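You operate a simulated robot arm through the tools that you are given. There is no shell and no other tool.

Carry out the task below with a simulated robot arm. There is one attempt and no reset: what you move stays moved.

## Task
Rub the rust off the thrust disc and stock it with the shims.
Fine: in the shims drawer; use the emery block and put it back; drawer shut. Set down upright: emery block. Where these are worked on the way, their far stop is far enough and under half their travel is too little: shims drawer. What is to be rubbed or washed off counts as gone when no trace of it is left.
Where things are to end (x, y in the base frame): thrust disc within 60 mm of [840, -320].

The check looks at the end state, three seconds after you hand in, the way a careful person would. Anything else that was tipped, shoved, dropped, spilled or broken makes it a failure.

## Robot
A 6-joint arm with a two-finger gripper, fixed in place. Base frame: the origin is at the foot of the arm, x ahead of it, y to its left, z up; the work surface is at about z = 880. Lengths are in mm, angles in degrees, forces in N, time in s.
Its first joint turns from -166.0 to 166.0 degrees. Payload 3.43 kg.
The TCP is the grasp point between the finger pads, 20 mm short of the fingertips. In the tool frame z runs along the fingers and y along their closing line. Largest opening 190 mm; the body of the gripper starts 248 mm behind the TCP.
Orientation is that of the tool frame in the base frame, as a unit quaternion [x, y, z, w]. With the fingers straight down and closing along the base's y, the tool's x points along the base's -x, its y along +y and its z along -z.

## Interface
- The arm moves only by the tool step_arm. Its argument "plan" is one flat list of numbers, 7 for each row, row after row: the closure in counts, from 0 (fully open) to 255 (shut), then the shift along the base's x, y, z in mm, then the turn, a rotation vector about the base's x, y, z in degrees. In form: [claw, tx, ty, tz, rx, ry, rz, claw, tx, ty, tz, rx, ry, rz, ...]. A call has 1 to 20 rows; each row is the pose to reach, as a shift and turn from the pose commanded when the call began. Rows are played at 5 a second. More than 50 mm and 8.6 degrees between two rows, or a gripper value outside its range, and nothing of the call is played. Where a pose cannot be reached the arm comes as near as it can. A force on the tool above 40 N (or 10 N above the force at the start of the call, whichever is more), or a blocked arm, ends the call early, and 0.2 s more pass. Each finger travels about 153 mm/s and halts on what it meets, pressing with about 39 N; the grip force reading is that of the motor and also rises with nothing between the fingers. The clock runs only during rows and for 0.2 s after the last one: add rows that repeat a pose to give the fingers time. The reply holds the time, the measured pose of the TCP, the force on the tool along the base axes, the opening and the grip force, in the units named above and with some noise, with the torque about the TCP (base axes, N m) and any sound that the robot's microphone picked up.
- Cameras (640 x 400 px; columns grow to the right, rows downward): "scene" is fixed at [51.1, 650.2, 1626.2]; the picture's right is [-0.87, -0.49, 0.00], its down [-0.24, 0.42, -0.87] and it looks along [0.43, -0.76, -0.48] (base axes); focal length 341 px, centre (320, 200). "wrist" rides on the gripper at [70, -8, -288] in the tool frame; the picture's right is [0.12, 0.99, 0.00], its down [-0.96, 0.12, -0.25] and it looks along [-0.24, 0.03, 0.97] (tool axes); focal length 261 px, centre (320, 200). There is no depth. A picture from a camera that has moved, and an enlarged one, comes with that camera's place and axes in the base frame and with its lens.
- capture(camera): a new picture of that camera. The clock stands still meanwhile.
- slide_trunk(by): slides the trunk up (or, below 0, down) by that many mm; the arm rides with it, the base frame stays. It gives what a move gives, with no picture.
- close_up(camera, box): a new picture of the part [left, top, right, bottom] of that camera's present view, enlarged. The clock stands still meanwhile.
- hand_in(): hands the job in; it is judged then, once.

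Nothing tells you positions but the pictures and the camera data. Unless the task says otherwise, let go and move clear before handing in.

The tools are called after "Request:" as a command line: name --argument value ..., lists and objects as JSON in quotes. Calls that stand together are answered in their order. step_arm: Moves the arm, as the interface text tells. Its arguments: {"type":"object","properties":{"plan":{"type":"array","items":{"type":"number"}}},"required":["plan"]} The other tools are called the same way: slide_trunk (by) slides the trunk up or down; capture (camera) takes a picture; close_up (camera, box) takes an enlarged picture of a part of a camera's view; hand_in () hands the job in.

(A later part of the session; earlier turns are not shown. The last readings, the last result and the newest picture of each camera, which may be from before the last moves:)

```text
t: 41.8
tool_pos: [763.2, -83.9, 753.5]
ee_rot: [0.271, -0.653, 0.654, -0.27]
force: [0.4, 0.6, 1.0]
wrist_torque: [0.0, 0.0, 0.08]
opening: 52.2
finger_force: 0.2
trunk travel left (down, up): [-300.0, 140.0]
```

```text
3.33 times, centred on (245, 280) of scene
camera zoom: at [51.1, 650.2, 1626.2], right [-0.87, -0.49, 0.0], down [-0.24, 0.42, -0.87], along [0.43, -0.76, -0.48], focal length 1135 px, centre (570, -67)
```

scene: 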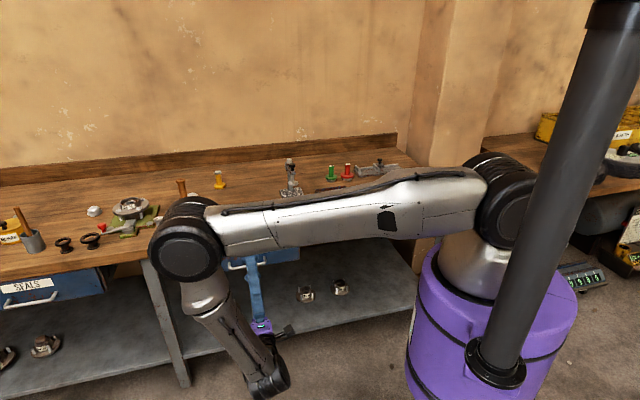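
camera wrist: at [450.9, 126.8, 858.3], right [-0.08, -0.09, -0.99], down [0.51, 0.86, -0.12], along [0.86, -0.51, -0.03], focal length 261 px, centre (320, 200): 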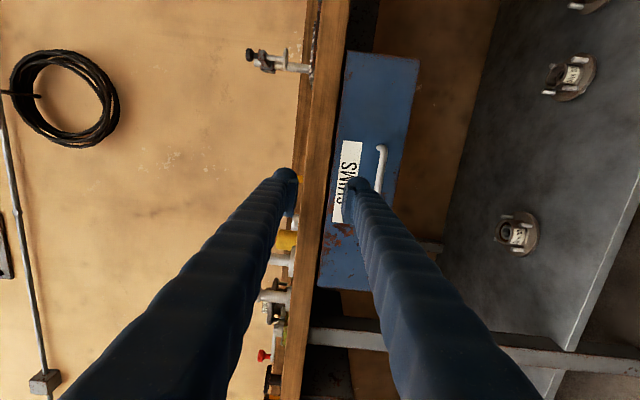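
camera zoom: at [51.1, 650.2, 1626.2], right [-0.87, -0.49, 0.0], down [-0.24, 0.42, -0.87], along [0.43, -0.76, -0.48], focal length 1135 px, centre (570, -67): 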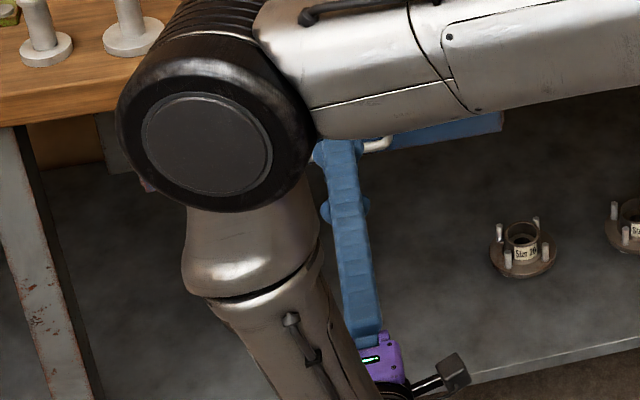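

The bar is centred between the fingers. I'll move forward and close on it.

Request:
step_arm --plan '[185, 14.1, -14.1, 0, 0, 0, 0, 185, 28.3, -28.3, 0, 0, 0, 0, 185, 37, -37, 0, 0, 0, 0, 185, 37, -37, 0, 0, 0, 0, 255, 37, -37, 0, 0, 0, 0, 255, 37, -37, 0, 0, 0, 0, 255, 37, -37, 0, 0, 0, 0]'

Request:
close_up --camera "wrist" --box '[220, 120, 420, 245]'

```text
t: 43.4
tool_pos: [800.5, -119.6, 752.8]
ee_rot: [0.27, -0.653, 0.653, -0.27]
force: [0.2, 0.6, 0.7]
wrist_torque: [0.02, 0.0, 0.02]
opening: 10.2
finger_force: 43.6
trunk travel left (down, up): [-300.0, 140.0]
```

```text
3.20 times, centred on (320, 182) of wrist
camera zoom: at [546.5, 34.8, 761.2], right [-0.09, -0.08, -0.99], down [0.51, 0.86, -0.12], along [0.86, -0.51, -0.03], focal length 834 px, centre (320, 256)
```

zoom: 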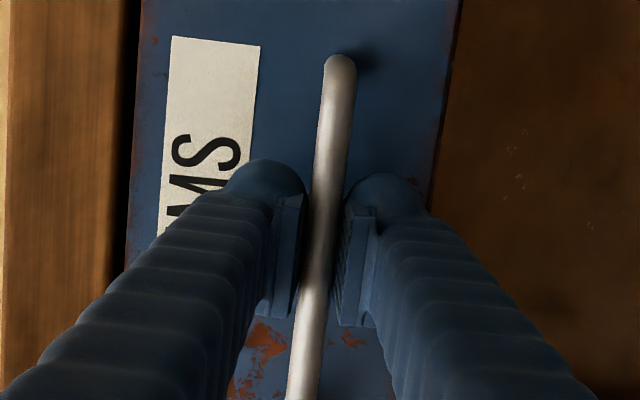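

The bar is gripped, with a 10 mm opening. I'll pull the drawer out along its normal, starting with a short test.

Request:
step_arm --plan '[255, -7, 7, 0, 0, 0, 0, 255, -14, 14, 0, 0, 0, 0, 255, -21, 21, 0, 0, 0, 0, 255, -28, 28, 0, 0, 0, 0]'

Request:
close_up --camera "wrist" --box '[220, 120, 420, 245]'

```text
t: 44.4
tool_pos: [772.9, -92.3, 753.1]
ee_rot: [0.271, -0.653, 0.654, -0.269]
force: [-0.3, 0.0, -3.0]
wrist_torque: [0.33, -0.25, -0.24]
opening: 10.6
finger_force: 44.2
trunk travel left (down, up): [-300.0, 140.0]
```

```text
3.20 times, centred on (320, 182) of wrist
camera zoom: at [519.0, 62.2, 761.6], right [-0.09, -0.08, -0.99], down [0.5, 0.86, -0.12], along [0.86, -0.51, -0.03], focal length 834 px, centre (320, 256)
```

zoom: 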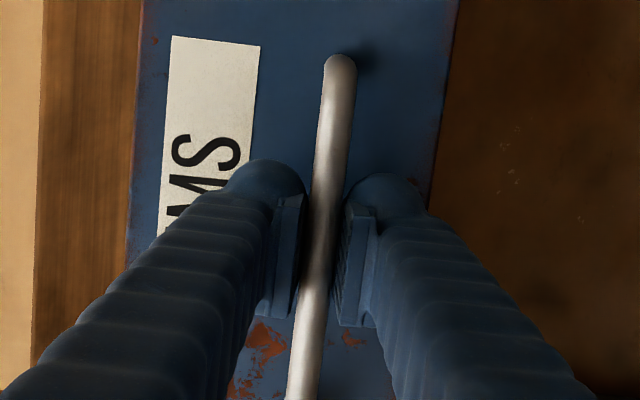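

The drawer follows smoothly. I'll keep pulling toward its far stop.

Request:
step_arm --plan '[255, -10, 10, 0, 0, 0, 0, 255, -20, 20, 0, 0, 0, 0, 255, -30, 30, 0, 0, 0, 0, 255, -40, 40, 0, 0, 0, 0, 255, -50, 50, 0, 0, 0, 0, 255, -60, 60, 0, 0, 0, 0, 255, -70, 70, 0, 0, 0, 0, 255, -80, 80, 0, 0, 0, 0]'

Request:
capture --camera "scene"

Request:
capture --camera "wrist"

```text
t: 46.2
tool_pos: [693.1, -12.4, 752.9]
ee_rot: [-0.272, 0.654, -0.653, 0.27]
force: [1.3, 3.4, -13.5]
wrist_torque: [0.35, -0.26, 0.21]
opening: 10.5
finger_force: 43.9
trunk travel left (down, up): [-300.0, 140.0]
```

```text
taken
```

scene: 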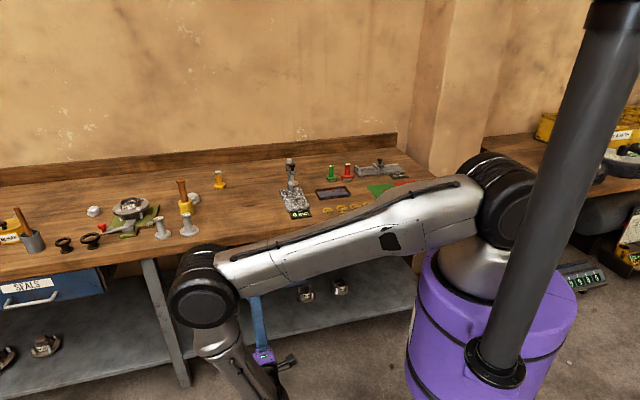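

```text
taken
camera wrist: at [439.4, 141.6, 761.6], right [-0.09, -0.08, -0.99], down [0.5, 0.86, -0.12], along [0.86, -0.51, -0.03], focal length 261 px, centre (320, 200)
```

wrist: 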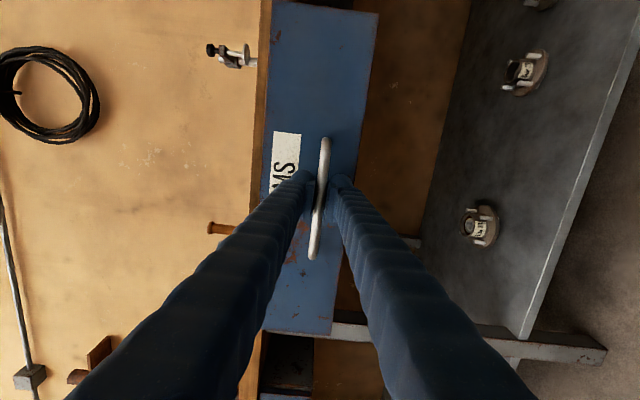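

The drawer is out about 153 mm, with a small vertical load on the grip. I'll ease down slightly and keep pulling.

Request:
step_arm --plan '[255, -7, 7, -1, 0, 0, 0, 255, -14, 14, -1.5, 0, 0, 0, 255, -21, 21, -1.5, 0, 0, 0, 255, -28, 28, -1.5, 0, 0, 0, 255, -35, 35, -1.5, 0, 0, 0]'

```text
t: 47.4
tool_pos: [658.2, 23.7, 754.2]
ee_rot: [0.27, -0.653, 0.653, -0.271]
force: [0.4, 3.3, 5.6]
wrist_torque: [-0.09, 0.0, -0.48]
opening: 10.7
finger_force: 44.0
trunk travel left (down, up): [-300.0, 140.0]
```

Request:
step_arm --plan '[255, -5, 5, 0, 0, 0, 0, 255, -10, 10, 0, 0, 0, 0, 255, -15, 15, 0, 0, 0, 0, 255, -20, 20, 0, 0, 0, 0, 255, -25, 25, 0, 0, 0, 0, 255, -30, 30, 0, 0, 0, 0]'

Request:
capture --camera "wrist"

Request:
capture --camera "scene"

```text
t: 48.8
tool_pos: [627.2, 54.2, 752.3]
ee_rot: [0.271, -0.653, 0.653, -0.271]
force: [5.8, 7.6, 9.1]
wrist_torque: [-0.09, 0.04, 0.12]
opening: 10.3
finger_force: 43.8
trunk travel left (down, up): [-300.0, 140.0]
```

```text
taken
camera wrist: at [373.3, 207.4, 761.1], right [-0.08, -0.08, -0.99], down [0.5, 0.86, -0.12], along [0.86, -0.51, -0.03], focal length 261 px, centre (320, 200)
```

wrist: 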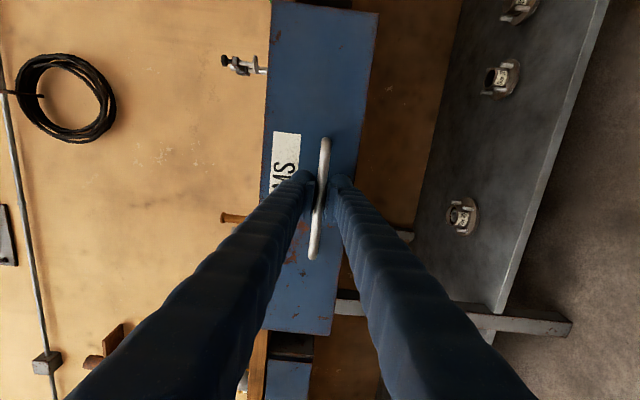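

```text
taken
```

scene: 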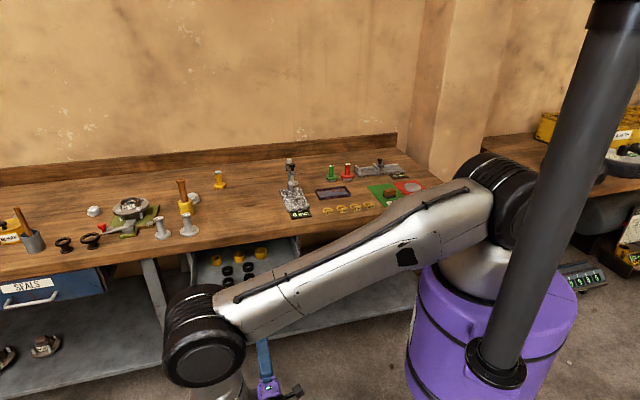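

The drawer is out about 246 mm and I can see small parts inside it. I'll take a closer look before pulling further.

Request:
close_up --camera "scene" --box '[180, 225, 310, 306]'

```text
4.92 times, centred on (245, 266) of scene
camera zoom: at [51.1, 650.2, 1626.2], right [-0.87, -0.49, 0.0], down [-0.24, 0.42, -0.87], along [0.43, -0.76, -0.48], focal length 1677 px, centre (689, -122)
```

zoom: 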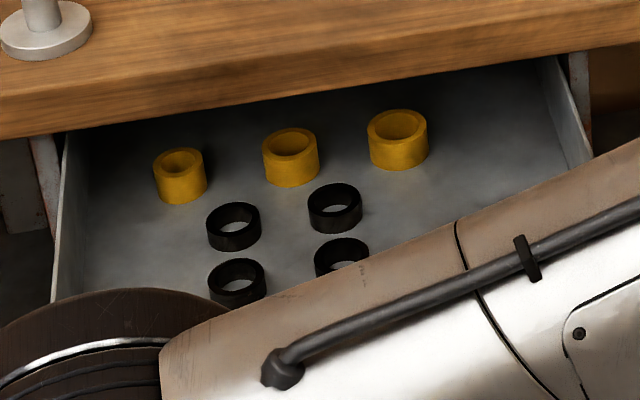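

There are rings inside, at the back and left, and the right part looks free. I'll ease the side load and pull a bit further to find the stop.

Request:
step_arm --plan '[255, 1, 1, 1, 0, 0, 0, 255, -4, 6, 1, 0, 0, 0, 255, -9, 11, 1, 0, 0, 0, 255, -14, 16, 1, 0, 0, 0, 255, -19, 21, 1, 0, 0, 0, 255, -24, 26, 1, 0, 0, 0]'

```text
t: 50.2
tool_pos: [602.7, 77.0, 752.4]
ee_rot: [-0.271, 0.653, -0.653, 0.27]
force: [-5.0, -2.5, -4.1]
wrist_torque: [0.06, -0.02, -0.07]
opening: 10.3
finger_force: 43.7
trunk travel left (down, up): [-300.0, 140.0]
```

Request:
step_arm --plan '[255, -5, 5, 0, 0, 0, 0, 255, -10, 10, 0, 0, 0, 0, 255, -15, 15, 0, 0, 0, 0, 255, -20, 20, 0, 0, 0, 0, 255, -25, 25, 0, 0, 0, 0, 255, -28, 28, 0, 0, 0, 0]'

Request:
capture --camera "scene"

```text
t: 51.6
tool_pos: [575.4, 105.0, 752.0]
ee_rot: [-0.27, 0.654, -0.653, 0.27]
force: [-13.7, -10.4, -11.1]
wrist_torque: [0.15, -0.07, -0.46]
opening: 10.2
finger_force: 44.3
trunk travel left (down, up): [-300.0, 140.0]
```

```text
taken
```

scene: 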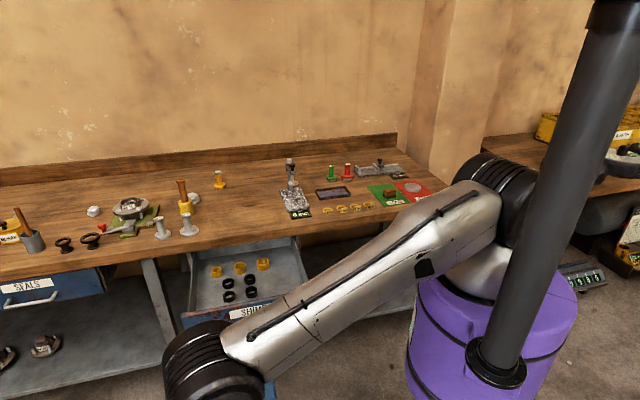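

The drawer is out about 318 mm, which is plenty. I'll relax the side load, release the handle and back away.

Request:
step_arm --plan '[255, -1.4, -1.4, -1.2, 0, 0, 0, 255, -1.4, -1.4, -1.2, 0, 0, 0]'

```text
t: 52.2
tool_pos: [575.1, 104.6, 753.6]
ee_rot: [-0.272, 0.653, -0.653, 0.271]
force: [-2.5, -4.5, -1.5]
wrist_torque: [0.02, -0.02, -0.21]
opening: 10.2
finger_force: 44.1
trunk travel left (down, up): [-300.0, 140.0]
```

Request:
step_arm --plan '[230, 0, 0, 0, 0, 0, 0, 200, 0, 0, 0, 0, 0, 0, 185, 0, 0, 0, 0, 0, 0, 185, 0, 0, 0, 0, 0, 0, 185, -14, 14, 0, 0, 0, 0, 185, -28, 28, 0, 0, 0, 0, 185, -42, 42, 0, 0, 0, 0, 185, -42, 42, 0, 0, 0, 0]'

Request:
capture --camera "wrist"

Request:
capture --camera "scene"

```text
t: 54.0
tool_pos: [532.1, 148.3, 752.8]
ee_rot: [0.271, -0.653, 0.653, -0.271]
force: [0.3, 0.6, 0.3]
wrist_torque: [-0.01, 0.01, -0.03]
opening: 52.5
finger_force: 0.1
trunk travel left (down, up): [-300.0, 140.0]
```

```text
taken
camera wrist: at [278.4, 302.9, 760.6], right [-0.08, -0.08, -0.99], down [0.51, 0.85, -0.12], along [0.86, -0.51, -0.03], focal length 261 px, centre (320, 200)
```

wrist: 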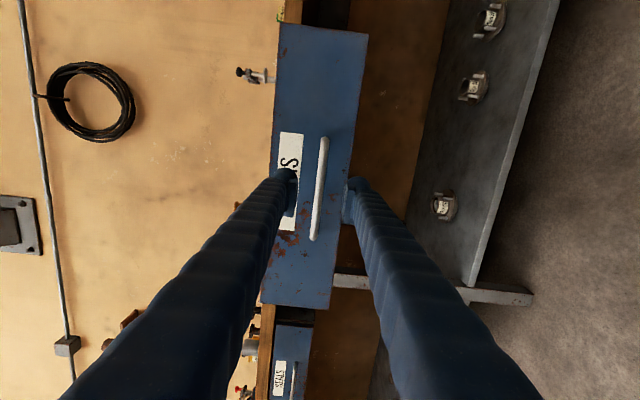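

```text
taken
```

scene: 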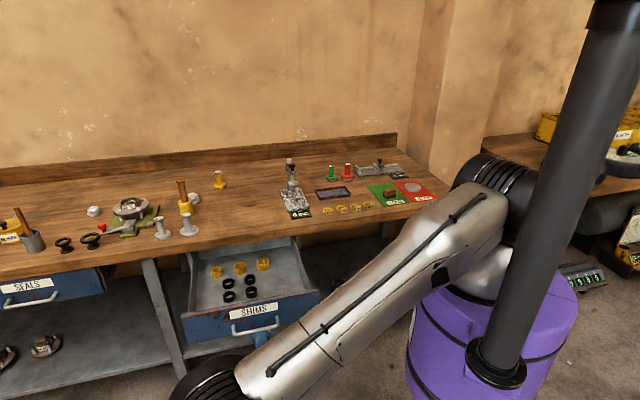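

The drawer stays open and the gripper is clear of the handle. I'll rise and tilt the tool back to pointing straight down.

Request:
step_arm --plan '[185, 0, 0, 40, 0, 0, 0, 185, 0, 0, 80, 0, 0, 0, 185, 0, 0, 120, 0, 0, 0, 180, 0, 0, 140, 5.303, 5.303, 0, 170, 0, 0, 160, 10.607, 10.607, 0, 160, 0, 0, 180, 15.91, 15.91, 0, 150, 0, 0, 200, 21.213, 21.213, 0, 140, 0, 0, 220, 26.517, 26.517, 0, 130, 0, 0, 240, 31.82, 31.82, 0, 120, 0, 0, 260, 37.123, 37.123, 0, 110, 0, 0, 280, 42.426, 42.426, 0, 100, 0, 0, 300, 47.73, 47.73, 0, 90, 0, 0, 320, 53.033, 53.033, 0, 90, 0, 0, 340, 58.336, 58.336, 0, 90, 0, 0, 360, 63.64, 63.64, 0, 90, 0, 0, 360, 63.64, 63.64, 0]'

Request:
capture --camera "scene"

Request:
capture --camera "wrist"

```text
t: 57.4
tool_pos: [532.1, 149.0, 1111.6]
ee_rot: [-0.382, 0.924, 0.001, 0.0]
force: [0.2, 0.0, -0.7]
wrist_torque: [0.04, -0.03, -0.02]
opening: 122.9
finger_force: 0.0
trunk travel left (down, up): [-300.0, 140.0]
```

```text
taken
```

scene: 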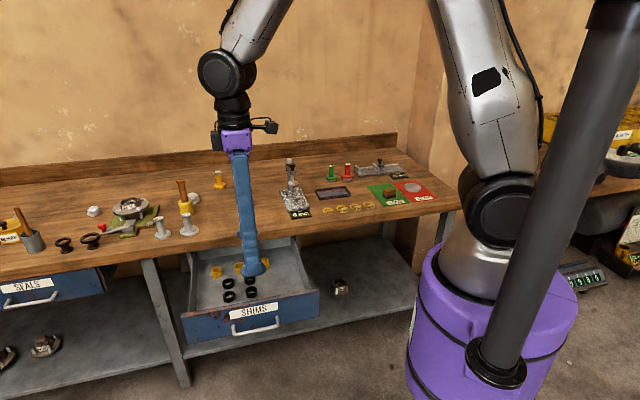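

```text
taken
camera wrist: at [488.6, 92.3, 1398.6], right [-0.79, 0.62, 0.0], down [0.6, 0.76, 0.25], along [0.15, 0.2, -0.97], focal length 261 px, centre (320, 200)
```

wrist: 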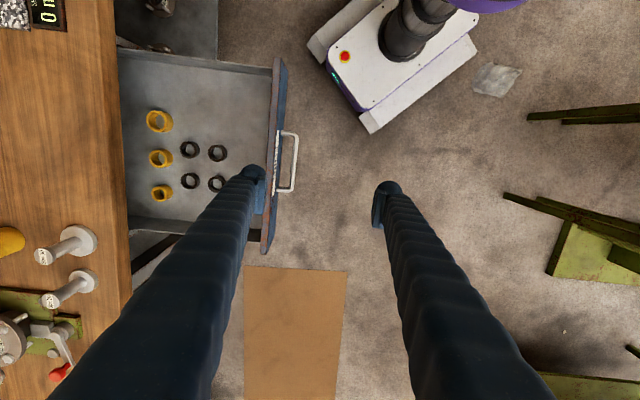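

The drawer's open interior is clear on the right, where the disc should go. I'll zoom to measure the opening and the positions inside.

Request:
close_up --camera "wrist" --box '[110, 30, 310, 155]'

Request:
close_up --camera "wrist" --box '[110, 130, 310, 255]'

```text
3.20 times, centred on (210, 92) of wrist
camera zoom: at [488.6, 92.3, 1398.6], right [-0.79, 0.62, 0.0], down [0.6, 0.76, 0.25], along [0.15, 0.2, -0.97], focal length 834 px, centre (672, 544)
```

zoom: 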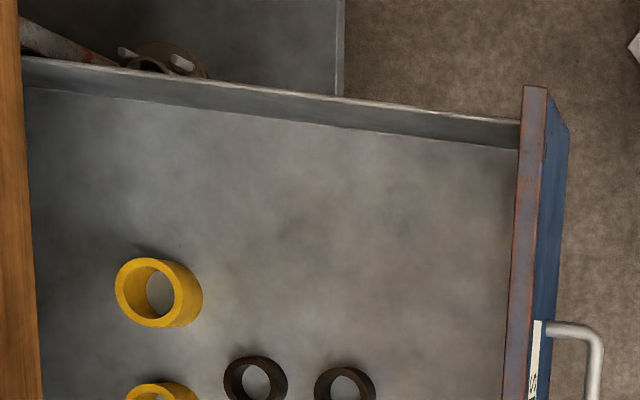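

```text
3.20 times, centred on (210, 192) of wrist
camera zoom: at [488.6, 92.3, 1398.6], right [-0.79, 0.62, 0.0], down [0.6, 0.76, 0.25], along [0.15, 0.2, -0.97], focal length 834 px, centre (672, 224)
```

zoom: 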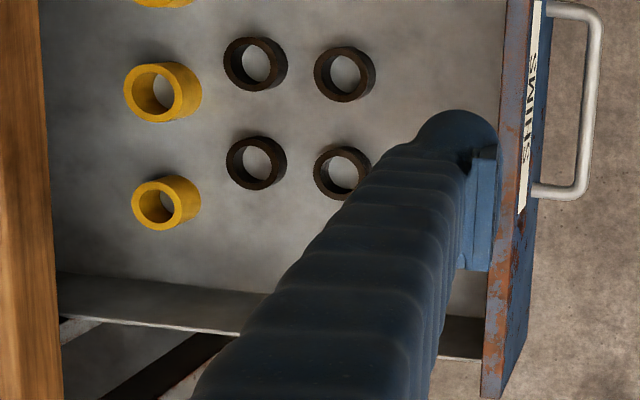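

The drawer is about 316 mm out, so the disc should go at about n = 504, t = 368 with it open. That spot is clear of the rings, the wall and the front. Now I'll go back to fetch the disc.

Request:
step_arm --plan '[90, -7, -44.5, 10, 0, 0, 0, 90, -14, -89, 20, 0, 0, 0, 90, -21, -133.4, 20, 0, 0, 0, 90, -27.9, -177.8, 20, 0, 0, 0, 90, -34.9, -222.3, 20, 0, 0, 0, 90, -41.8, -266.8, 20, 0, 0, 0, 90, -48.8, -311.2, 20, 0, 0, 0, 90, -55.8, -355.7, 20, 0, 0, 0, 90, -62.7, -400.1, 20, 0, 0, 0, 90, -69.7, -444.6, 20, 0, 0, 0, 90, -76.7, -489, 20, 0, 0, 0, 90, -83.7, -533.5, 20, 0, 0, 0, 90, -90.6, -578, 20, 0, 0, 0, 90, -97.6, -622.4, 20, 0, 0, 0, 90, -104.6, -666.9, 20, 0, 0, 0, 90, -111.5, -711.3, 20, 0, 0, 0, 90, -118.5, -755.8, 20, 0, 0, 0, 90, -125.5, -800.2, 20, 0, 0, 0, 90, -132.4, -844.7, 20, 0, 0, 0, 90, -139.4, -889, 20, 0, 0, 0]'

Request:
capture --camera "wrist"

Request:
capture --camera "scene"

```text
t: 61.6
tool_pos: [393.1, -743.0, 1131.0]
ee_rot: [-0.383, 0.924, 0.002, 0.0]
force: [-0.5, 0.2, 0.5]
wrist_torque: [0.06, 0.0, 0.02]
opening: 123.1
finger_force: 0.1
trunk travel left (down, up): [-300.0, 140.0]
```

```text
taken
camera wrist: at [349.2, -798.5, 1418.3], right [-0.79, 0.62, 0.0], down [0.6, 0.76, 0.25], along [0.15, 0.2, -0.97], focal length 261 px, centre (320, 200)
```

wrist: 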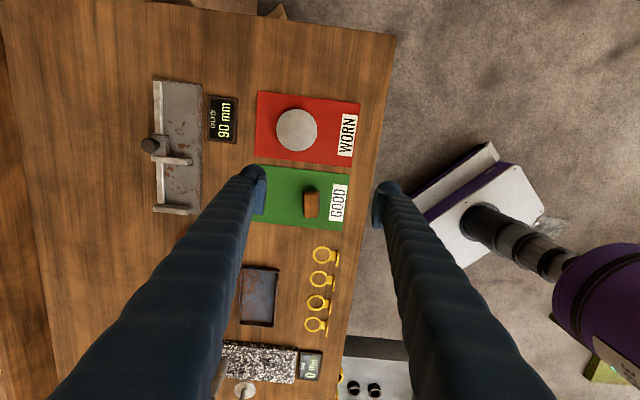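

```text
taken
```

scene: 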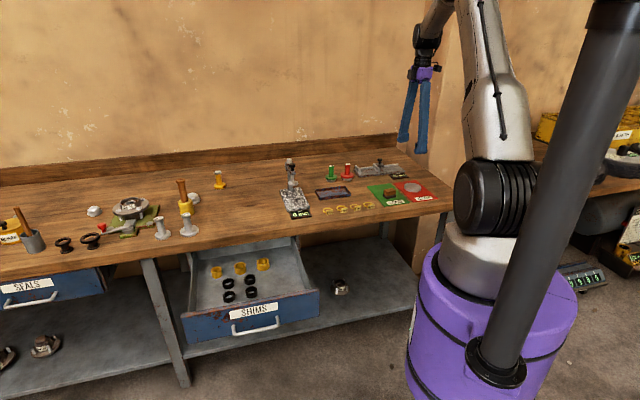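

Request:
close_up --camera "wrist" --box '[200, 80, 400, 205]'

```text
3.20 times, centred on (300, 142) of wrist
camera zoom: at [349.2, -798.5, 1418.3], right [-0.79, 0.62, 0.0], down [0.6, 0.76, 0.25], along [0.15, 0.2, -0.97], focal length 834 px, centre (384, 384)
```

zoom: 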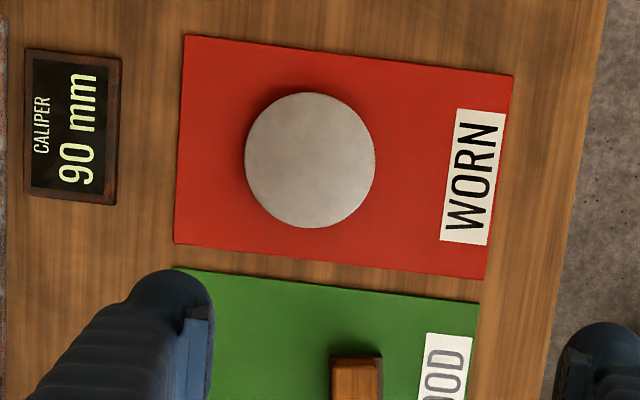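

The disc is centred at (378.5, -833). I'll move over it and descend partway.

Request:
step_arm --plan '[100, -5, -30, 0, 0, 0, 0, 114, -10, -60, 0, 0, 0, 0, 114, -15, -90.3, 0, 0, 0, 0, 114, -15, -90.3, -45, 0, 0, 0, 114, -15, -90.3, -90, 0, 0, 0, 114, -15, -90.3, -135, 0, 0, 0, 114, -15, -90.3, -180, 0, 0, 0, 114, -15, -90.3, -180, 0, 0, 0]'

Request:
close_up --camera "wrist" --box '[200, 100, 440, 250]'

Request:
close_up --camera "scene" --box '[360, 150, 456, 210]'

```text
t: 63.4
tool_pos: [375.3, -831.0, 954.2]
ee_rot: [-0.383, 0.924, 0.0, 0.001]
force: [0.0, 0.0, 0.3]
wrist_torque: [0.02, -0.04, 0.0]
opening: 105.2
finger_force: 0.1
trunk travel left (down, up): [-300.0, 140.0]
```

```text
2.67 times, centred on (320, 175) of wrist
camera zoom: at [331.0, -885.7, 1240.0], right [-0.79, 0.62, 0.0], down [0.6, 0.76, 0.25], along [0.15, 0.19, -0.97], focal length 695 px, centre (320, 267)
```

zoom: 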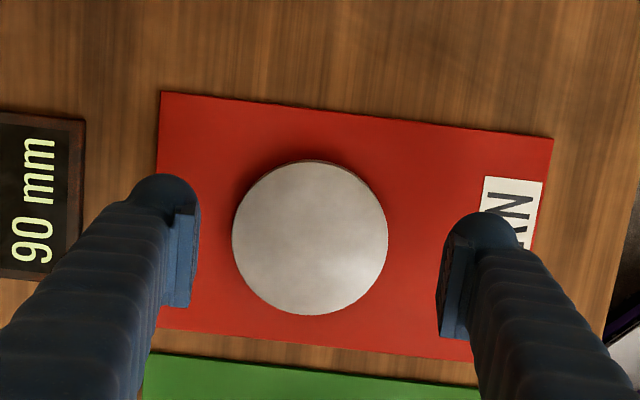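

```text
6.67 times, centred on (408, 180) of scene
camera zoom: at [51.1, 650.2, 1626.2], right [-0.87, -0.49, 0.0], down [-0.24, 0.42, -0.87], along [0.43, -0.76, -0.48], focal length 2270 px, centre (-267, 333)
```

zoom: 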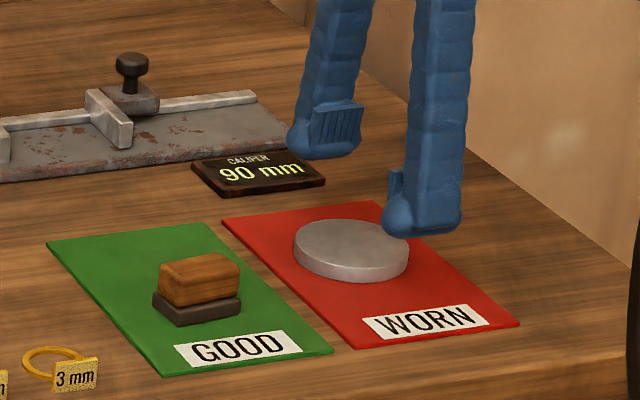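

The gripper is about 4 mm off centre along the closing line. I'll correct that and lower around the disc.

Request:
step_arm --plan '[114, 2.5, -2.5, -15, 0, 0, 0, 114, 2.5, -2.5, -30, 0, 0, 0, 114, 2.5, -2.5, -42, 0, 0, 0, 114, 2.5, -2.5, -46, 0, 0, 0, 114, 2.5, -2.5, -46, 0, 0, 0]'

Request:
close_up --camera "scene" --box '[380, 160, 444, 200]'

Request:
close_up --camera "wrist" --box '[200, 100, 440, 250]'

```text
t: 64.6
tool_pos: [379.4, -834.3, 906.8]
ee_rot: [-0.383, 0.924, 0.0, 0.0]
force: [0.2, -0.5, 0.0]
wrist_torque: [0.01, 0.0, 0.02]
opening: 105.1
finger_force: 0.0
trunk travel left (down, up): [-300.0, 140.0]
```

```text
10.00 times, centred on (412, 180) of scene
camera zoom: at [51.1, 650.2, 1626.2], right [-0.87, -0.49, 0.0], down [-0.24, 0.42, -0.87], along [0.43, -0.76, -0.48], focal length 3406 px, centre (-600, 400)
```

zoom: 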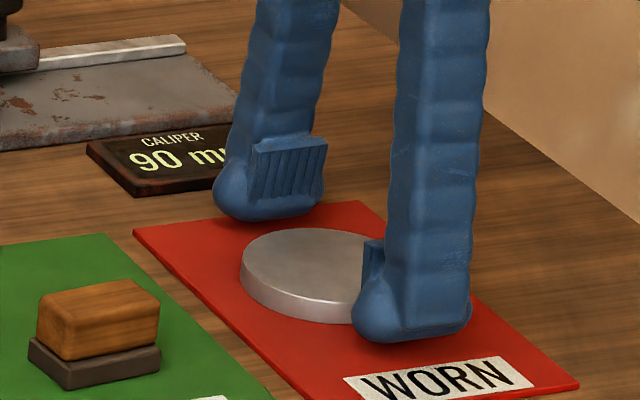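

```text
2.67 times, centred on (320, 175) of wrist
camera zoom: at [334.7, -889.7, 1193.9], right [-0.79, 0.62, 0.0], down [0.6, 0.76, 0.25], along [0.15, 0.19, -0.97], focal length 695 px, centre (320, 267)
```

zoom: 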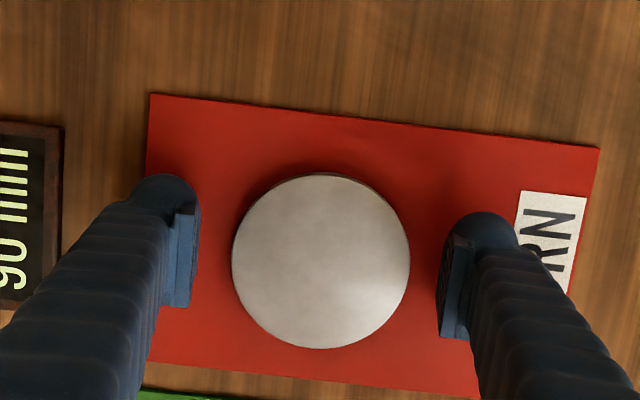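

Aligned with the disc within about 1 mm. I'll lower the last 3 mm and close on it.

Request:
step_arm --plan '[114, -0.7, 0.7, -2, 0, 0, 0, 114, -0.7, 0.7, -3.5, 0, 0, 0, 125, -0.7, 0.7, -3.5, 0, 0, 0, 135, -0.7, 0.7, -3.5, 0, 0, 0, 145, -0.7, 0.7, -3.5, 0, 0, 0, 160, -0.7, 0.7, -3.5, 0, 0, 0, 200, -0.7, 0.7, -3.5, 0, 0, 0, 255, -0.7, 0.7, -3.5, 0, 0, 0, 255, -0.7, 0.7, -3.5, 0, 0, 0]'

Request:
close_up --camera "scene" --box '[380, 160, 444, 200]'

Request:
close_up --camera "wrist" --box '[200, 100, 440, 250]'

```text
t: 66.6
tool_pos: [378.6, -834.5, 904.5]
ee_rot: [-0.383, 0.924, 0.0, -0.001]
force: [0.0, -0.3, 0.1]
wrist_torque: [0.0, 0.02, -0.06]
opening: 77.3
finger_force: 39.4
trunk travel left (down, up): [-300.0, 140.0]
```

```text
10.00 times, centred on (412, 180) of scene
camera zoom: at [51.1, 650.2, 1626.2], right [-0.87, -0.49, 0.0], down [-0.24, 0.42, -0.87], along [0.43, -0.76, -0.48], focal length 3406 px, centre (-600, 400)
```

zoom: 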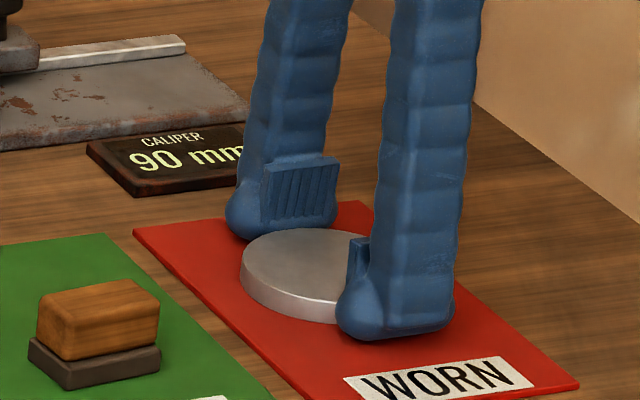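

```text
2.67 times, centred on (320, 175) of wrist
camera zoom: at [334.3, -889.1, 1190.5], right [-0.79, 0.62, 0.0], down [0.6, 0.76, 0.25], along [0.15, 0.19, -0.97], focal length 695 px, centre (320, 267)
```

zoom: 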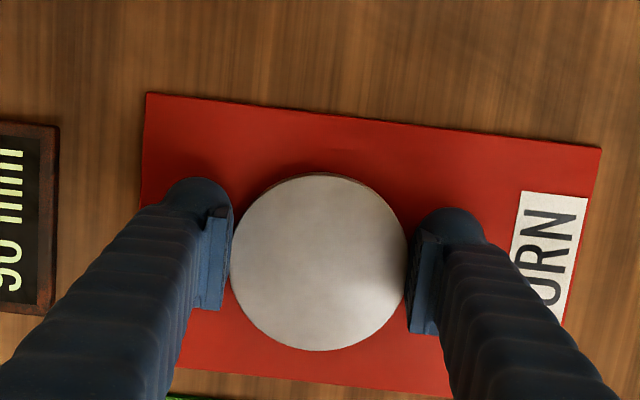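

The disc is gripped at 77 mm. I'll lift it and check.

Request:
step_arm --plan '[255, 0, 0, 8, 0, 0, 0, 255, 0, 0, 20, 0, 0, 0, 255, 0, 0, 40, 0, 0, 0, 255, 0, 0, 60, 0, 0, 0, 255, 0, 0, 60, 0, 0, 0]'

Request:
close_up --camera "scene" --box '[370, 140, 466, 200]'

Request:
close_up --camera "wrist" --box '[200, 100, 440, 250]'

```text
t: 67.8
tool_pos: [379.5, -833.5, 961.8]
ee_rot: [-0.383, 0.924, 0.0, 0.001]
force: [0.6, -0.3, -3.9]
wrist_torque: [-0.06, 0.07, 0.01]
opening: 77.1
finger_force: 39.5
trunk travel left (down, up): [-300.0, 140.0]
```

```text
6.67 times, centred on (418, 170) of scene
camera zoom: at [51.1, 650.2, 1626.2], right [-0.87, -0.49, 0.0], down [-0.24, 0.42, -0.87], along [0.43, -0.76, -0.48], focal length 2270 px, centre (-333, 400)
```

zoom: 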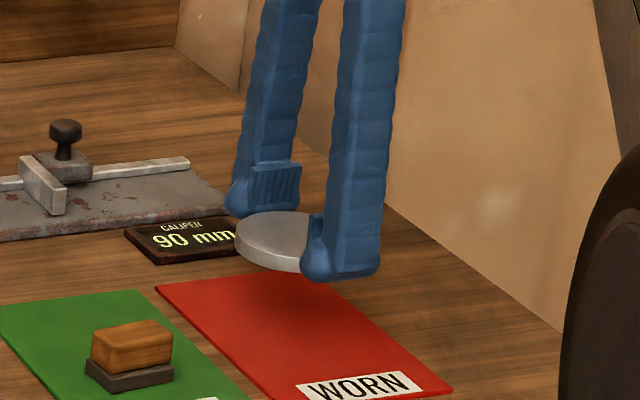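

```text
2.67 times, centred on (320, 175) of wrist
camera zoom: at [336.0, -889.1, 1249.7], right [-0.79, 0.62, 0.0], down [0.6, 0.76, 0.25], along [0.15, 0.2, -0.97], focal length 695 px, centre (320, 267)
```

zoom: 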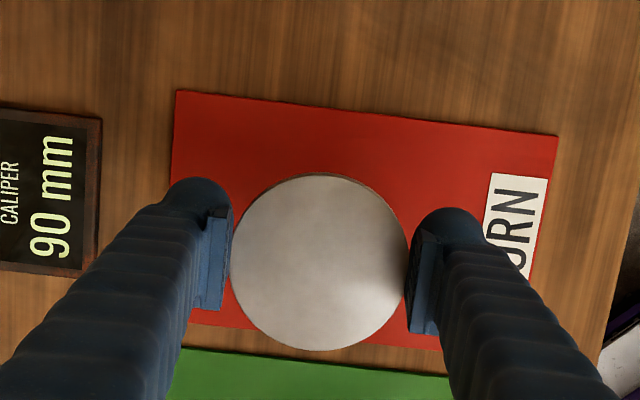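

The disc is held level. I'll raise it and carry it to above the open drawer at (617, -96).

Request:
step_arm --plan '[255, 0, 0, 40, 0, 0, 0, 255, 0, 0, 80, 0, 0, 0, 255, 13.1, 41, 110, 0, 0, 0, 255, 26.3, 82, 117, 0, 0, 0, 255, 39.4, 123, 117, 0, 0, 0, 255, 52.5, 164, 117, 0, 0, 0, 255, 65.6, 205, 117, 0, 0, 0, 255, 78.8, 246, 117, 0, 0, 0, 255, 91.9, 287, 117, 0, 0, 0, 255, 105, 328, 117, 0, 0, 0, 255, 118.2, 369, 117, 0, 0, 0, 255, 131.3, 410, 117, 0, 0, 0, 255, 144.4, 451, 117, 0, 0, 0, 255, 157.5, 492, 117, 0, 0, 0, 255, 170.7, 533, 117, 0, 0, 0, 255, 183.8, 574, 117, 0, 0, 0, 255, 196.9, 615, 117, 0, 0, 0, 255, 210, 656, 117, 0, 0, 0, 255, 223.2, 697, 117, 0, 0, 0, 255, 236.3, 738.6, 117, 0, 0, 0]'

Request:
capture --camera "wrist"

Request:
capture --camera "scene"

```text
refused: row 3 steps farther than a row can; nothing moved
```

```text
taken
camera wrist: at [336.0, -889.1, 1249.7], right [-0.79, 0.62, 0.0], down [0.6, 0.76, 0.25], along [0.15, 0.2, -0.97], focal length 261 px, centre (320, 200)
```

wrist: 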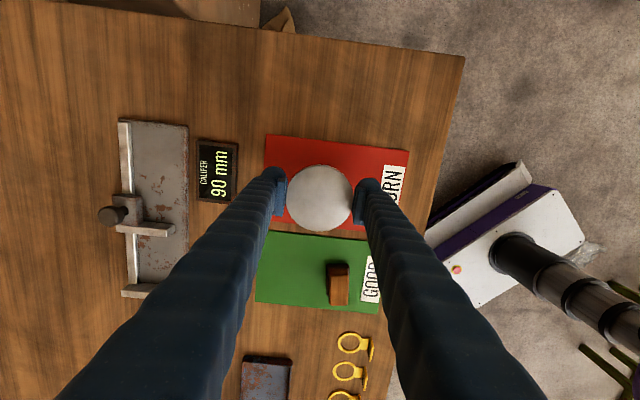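

```text
taken
```

scene: 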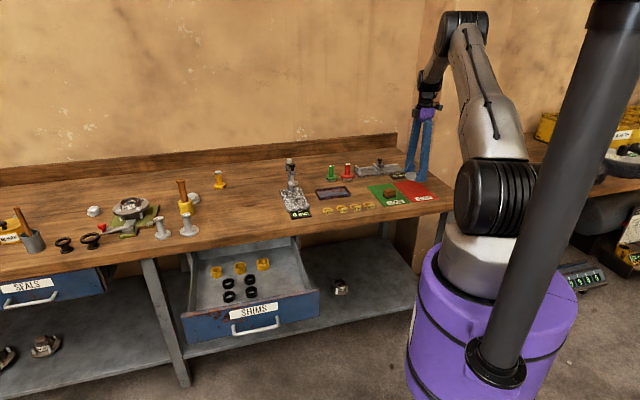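

That call was refused because row 3 was too long, and nothing moved. I'll resend it with even steps.

Request:
step_arm --plan '[255, 0, 0, 40, 0, 0, 0, 255, 0, 0, 80, 0, 0, 0, 255, 0, 0, 117, 0, 0, 0, 255, 13.9, 43.4, 117, 0, 0, 0, 255, 27.8, 86.9, 117, 0, 0, 0, 255, 41.7, 130.3, 117, 0, 0, 0, 255, 55.6, 173.8, 117, 0, 0, 0, 255, 69.5, 217.2, 117, 0, 0, 0, 255, 83.4, 260.7, 117, 0, 0, 0, 255, 97.3, 304.1, 117, 0, 0, 0, 255, 111.2, 347.6, 117, 0, 0, 0, 255, 125.1, 391, 117, 0, 0, 0, 255, 139, 434.5, 117, 0, 0, 0, 255, 152.9, 477.9, 117, 0, 0, 0, 255, 166.8, 521.4, 117, 0, 0, 0, 255, 180.7, 564.8, 117, 0, 0, 0, 255, 194.6, 608.3, 117, 0, 0, 0, 255, 208.5, 651.7, 117, 0, 0, 0, 255, 222.4, 695.2, 117, 0, 0, 0, 255, 236.3, 738.6, 117, 0, 0, 0]'

Request:
capture --camera "wrist"

Request:
capture --camera "scene"

```text
t: 72.0
tool_pos: [615.4, -95.9, 1078.5]
ee_rot: [-0.382, 0.924, 0.0, 0.0]
force: [-0.8, -0.6, -4.3]
wrist_torque: [-0.05, -0.01, 0.01]
opening: 77.0
finger_force: 38.5
trunk travel left (down, up): [-300.0, 140.0]
```

```text
taken
camera wrist: at [572.5, -150.9, 1366.1], right [-0.79, 0.62, 0.0], down [0.6, 0.76, 0.25], along [0.15, 0.19, -0.97], focal length 261 px, centre (320, 200)
```

wrist: 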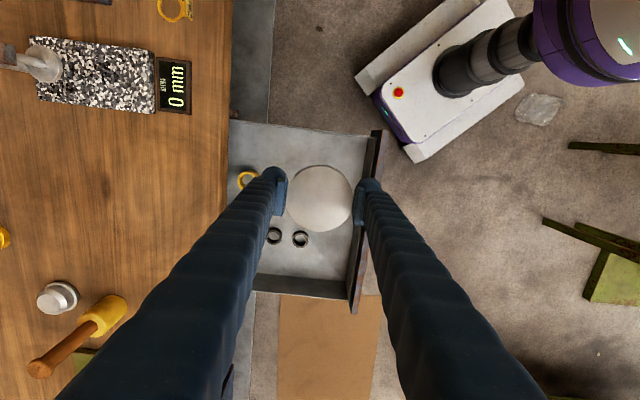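

```text
taken
```

scene: 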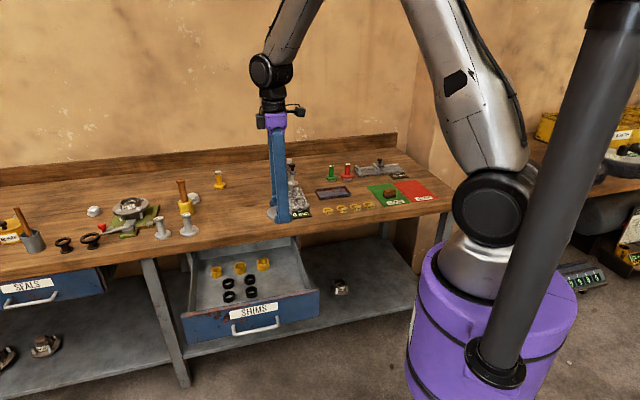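

The disc is over the free area of the drawer at n ≈ 503, t ≈ 367. I'll lower it into the drawer.

Request:
step_arm --plan '[255, 0, 0, -45, 0, 0, 0, 255, 0, 0, -90, 0, 0, 0, 255, 0, 0, -135, 0, 0, 0, 255, 0, 0, -180, 0, 0, 0, 255, 0, 0, -220, 0, 0, 0, 255, 0, 0, -255, 0, 0, 0, 255, 0, 0, -285, 0, 0, 0, 255, 0, 0, -300, 0, 0, 0, 255, 0, 0, -300, 0, 0, 0]'

Request:
capture --camera "wrist"

Request:
close_up --camera "scene" --box '[175, 220, 335, 350]'

```text
t: 74.0
tool_pos: [615.2, -94.6, 780.8]
ee_rot: [-0.382, 0.924, -0.001, 0.0]
force: [0.7, -0.3, -0.5]
wrist_torque: [0.0, -0.02, -0.01]
opening: 0.0
finger_force: 34.5
trunk travel left (down, up): [-300.0, 140.0]
```

```text
taken
camera wrist: at [571.1, -150.3, 1067.2], right [-0.79, 0.62, 0.0], down [0.6, 0.76, 0.25], along [0.15, 0.19, -0.97], focal length 261 px, centre (320, 200)
```

wrist: 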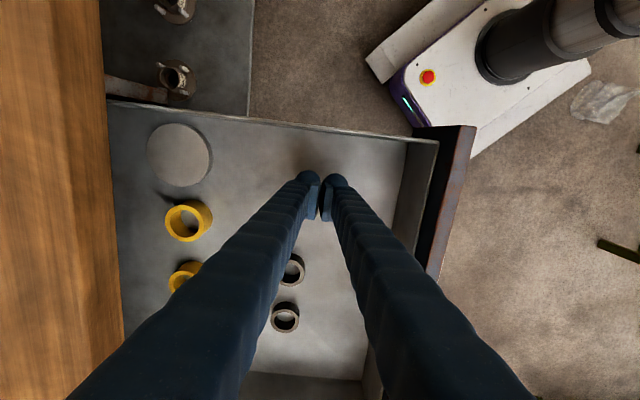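

```text
3.08 times, centred on (255, 285) of scene
camera zoom: at [51.1, 650.2, 1626.2], right [-0.87, -0.49, 0.0], down [-0.24, 0.42, -0.87], along [0.43, -0.76, -0.48], focal length 1048 px, centre (520, -62)
```

zoom: 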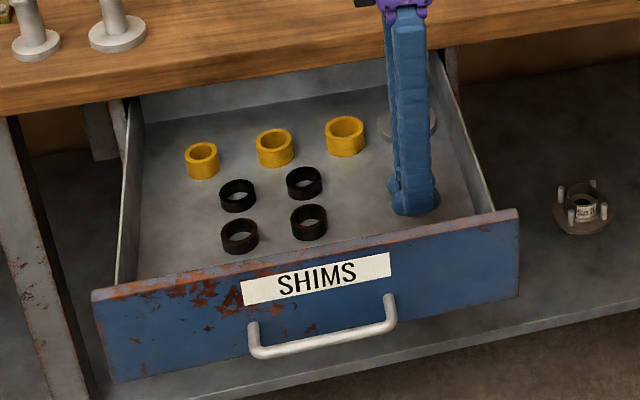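

The disc slipped out of the grip on the way down: the fingers read fully shut, and it now lies at the back right of the drawer. The rings look undisturbed. I'll look closer before doing anything.

Request:
close_up --camera "wrist" --box '[95, 90, 335, 240]'

Request:
close_up --camera "scene" --box '[225, 230, 305, 290]'

```text
2.67 times, centred on (215, 165) of wrist
camera zoom: at [571.1, -150.3, 1067.2], right [-0.79, 0.62, 0.0], down [0.6, 0.76, 0.25], along [0.15, 0.19, -0.97], focal length 695 px, centre (600, 293)
```

zoom: 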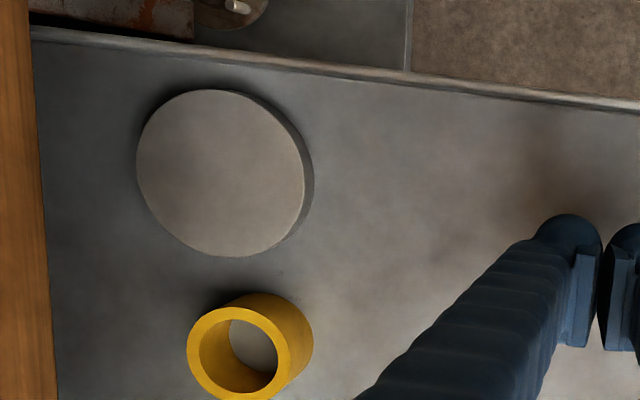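

```text
6.67 times, centred on (265, 260) of scene
camera zoom: at [51.1, 650.2, 1626.2], right [-0.87, -0.49, 0.0], down [-0.24, 0.42, -0.87], along [0.43, -0.76, -0.48], focal length 2270 px, centre (687, -200)
```

zoom: 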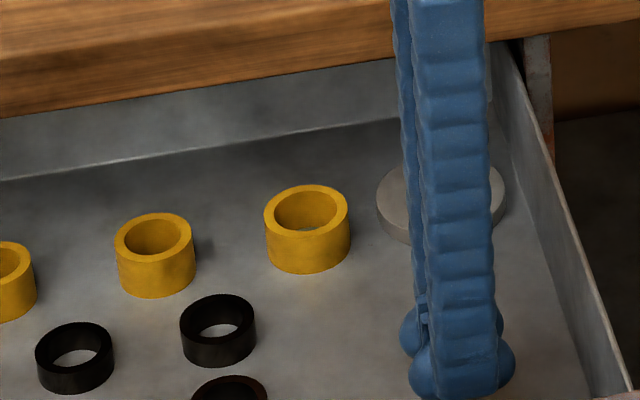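

The disc lies flat and clean at n ≈ 681, t ≈ 343, against a target of n ≈ 504, t ≈ 368, and the rings haven't moved. Its back edge is under the bench, so I'll press the closed fingertips lightly on its front part and drag it forward. First I'll position above it.

Request:
step_arm --plan '[255, 0, 0, 12, 0, 0, 0, 255, 21.4, -29.5, 12, 0, 0, 0, 255, 42.8, -59, 12, 0, 0, 0, 255, 64.2, -88.5, 12, 0, 0, 0, 255, 85.6, -118.1, 12, 0, 0, 0, 255, 85.6, -118.1, 12, 0, 0, 0]'

Request:
capture --camera "wrist"

Request:
close_up --camera "scene" --box '[225, 220, 321, 280]'

```text
t: 75.4
tool_pos: [701.6, -215.7, 790.6]
ee_rot: [-0.383, 0.924, -0.001, 0.0]
force: [0.0, -0.9, -0.2]
wrist_torque: [0.1, -0.05, 0.0]
opening: 0.2
finger_force: 34.5
trunk travel left (down, up): [-300.0, 140.0]
```

```text
taken
camera wrist: at [656.1, -270.3, 1078.4], right [-0.79, 0.62, 0.0], down [0.6, 0.76, 0.25], along [0.15, 0.2, -0.97], focal length 261 px, centre (320, 200)
```

wrist: 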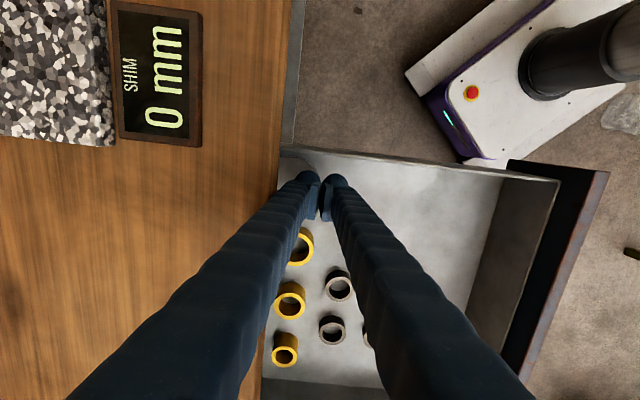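

```text
6.67 times, centred on (273, 250) of scene
camera zoom: at [51.1, 650.2, 1626.2], right [-0.87, -0.49, 0.0], down [-0.24, 0.42, -0.87], along [0.43, -0.76, -0.48], focal length 2270 px, centre (633, -133)
```

zoom: 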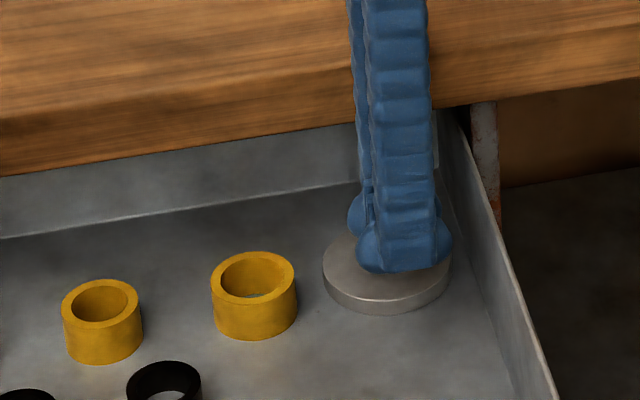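

The fingertips are over the front part of the disc. I'll lower gently to contact.

Request:
step_arm --plan '[255, 0, 0, -12, 0, 0, 0, 255, 0, 0, -24, 0, 0, 0, 255, 0, 0, -26, 0, 0, 0]'

```text
t: 76.2
tool_pos: [701.7, -213.6, 766.0]
ee_rot: [-0.383, 0.924, 0.0, 0.0]
force: [0.4, 0.6, 0.8]
wrist_torque: [-0.03, 0.02, -0.02]
opening: 0.0
finger_force: 34.4
trunk travel left (down, up): [-300.0, 140.0]
```

Request:
step_arm --plan '[255, 0, 0, -1.5, 0, 0, 0, 255, 0, 0, -3, 0, 0, 0]'

Request:
close_up --camera "scene" --box '[250, 235, 306, 270]'

```text
t: 76.8
tool_pos: [701.0, -215.0, 761.7]
ee_rot: [-0.383, 0.924, 0.0, 0.001]
force: [0.4, -0.1, -0.6]
wrist_torque: [0.01, 0.03, 0.01]
opening: 0.0
finger_force: 34.0
trunk travel left (down, up): [-300.0, 140.0]
```

```text
11.43 times, centred on (278, 252) of scene
camera zoom: at [51.1, 650.2, 1626.2], right [-0.87, -0.49, 0.0], down [-0.24, 0.42, -0.87], along [0.43, -0.76, -0.48], focal length 3892 px, centre (800, -400)
```

zoom: 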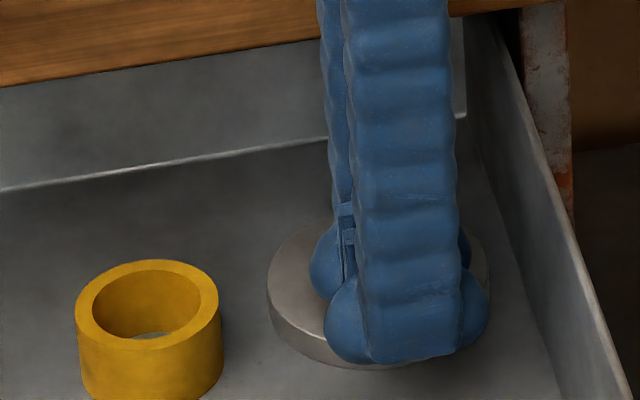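

Request:
step_arm --plan '[255, 0, 0, -1.5, 0, 0, 0, 255, 0, 0, -2.5, 0, 0, 0]'

```text
t: 77.4
tool_pos: [701.4, -213.0, 760.7]
ee_rot: [-0.383, 0.924, 0.0, 0.0]
force: [0.3, 0.5, 0.3]
wrist_torque: [0.0, -0.01, 0.0]
opening: 0.0
finger_force: 34.7
trunk travel left (down, up): [-300.0, 140.0]
```

Request:
step_arm --plan '[255, 0, 0, -1.5, 0, 0, 0, 255, 0, 0, -2.5, 0, 0, 0]'

```text
t: 78.0
tool_pos: [702.3, -214.0, 758.7]
ee_rot: [-0.383, 0.924, 0.0, 0.0]
force: [-0.5, 0.1, 0.8]
wrist_torque: [-0.01, -0.01, -0.02]
opening: 0.3
finger_force: 34.1
trunk travel left (down, up): [-300.0, 140.0]
```

Request:
step_arm --plan '[255, 0, 0, -1.5, 0, 0, 0, 255, 0, 0, -2.5, 0, 0, 0]'

```text
t: 78.6
tool_pos: [700.9, -214.3, 754.7]
ee_rot: [-0.383, 0.924, 0.0, 0.0]
force: [0.5, -0.1, -0.7]
wrist_torque: [0.01, 0.02, -0.03]
opening: 0.0
finger_force: 34.1
trunk travel left (down, up): [-300.0, 140.0]
```

Request:
step_arm --plan '[255, 0, 0, -1.5, 0, 0, 0, 255, 0, 0, -2.5, 0, 0, 0]'

Request:
close_up --camera "scene" --box '[250, 235, 306, 270]'

```text
t: 79.2
tool_pos: [701.7, -212.1, 753.9]
ee_rot: [-0.382, 0.924, 0.0, 0.0]
force: [-2.3, -0.4, 11.6]
wrist_torque: [-0.12, -0.02, -0.03]
opening: 0.0
finger_force: 34.5
trunk travel left (down, up): [-300.0, 140.0]
```

```text
11.43 times, centred on (278, 252) of scene
camera zoom: at [51.1, 650.2, 1626.2], right [-0.87, -0.49, 0.0], down [-0.24, 0.42, -0.87], along [0.43, -0.76, -0.48], focal length 3892 px, centre (800, -400)
```

zoom: 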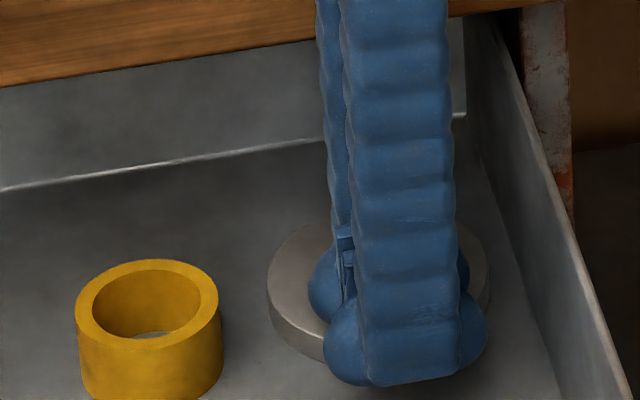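

There is contact with about 12 N of press. I'll drag slowly along -n and see whether the disc follows.

Request:
step_arm --plan '[255, -2, 2, 0, 0, 0, 0, 255, -5, 5, 0, 0, 0, 0, 255, -9, 9, 0, 0, 0, 0, 255, -13, 13, 0, 0, 0, 0, 255, -17, 17, 0, 0, 0, 0]'

Request:
capture --camera "scene"

Request:
close_up --camera "scene" --box '[250, 235, 306, 270]'

```text
t: 80.4
tool_pos: [683.0, -195.7, 752.2]
ee_rot: [-0.383, 0.924, 0.0, -0.001]
force: [-0.4, 0.0, 0.3]
wrist_torque: [0.04, -0.03, 0.01]
opening: 0.1
finger_force: 34.5
trunk travel left (down, up): [-300.0, 140.0]
```

```text
taken
```

scene: 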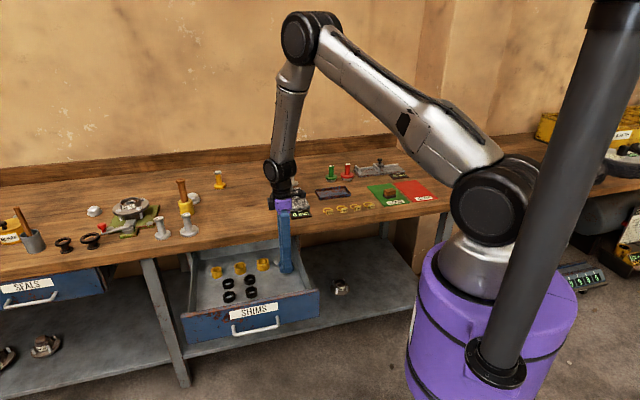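

```text
11.43 times, centred on (278, 252) of scene
camera zoom: at [51.1, 650.2, 1626.2], right [-0.87, -0.49, 0.0], down [-0.24, 0.42, -0.87], along [0.43, -0.76, -0.48], focal length 3892 px, centre (800, -400)
```

zoom: 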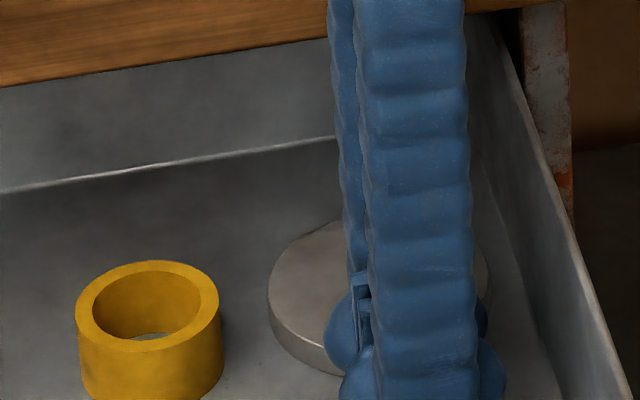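

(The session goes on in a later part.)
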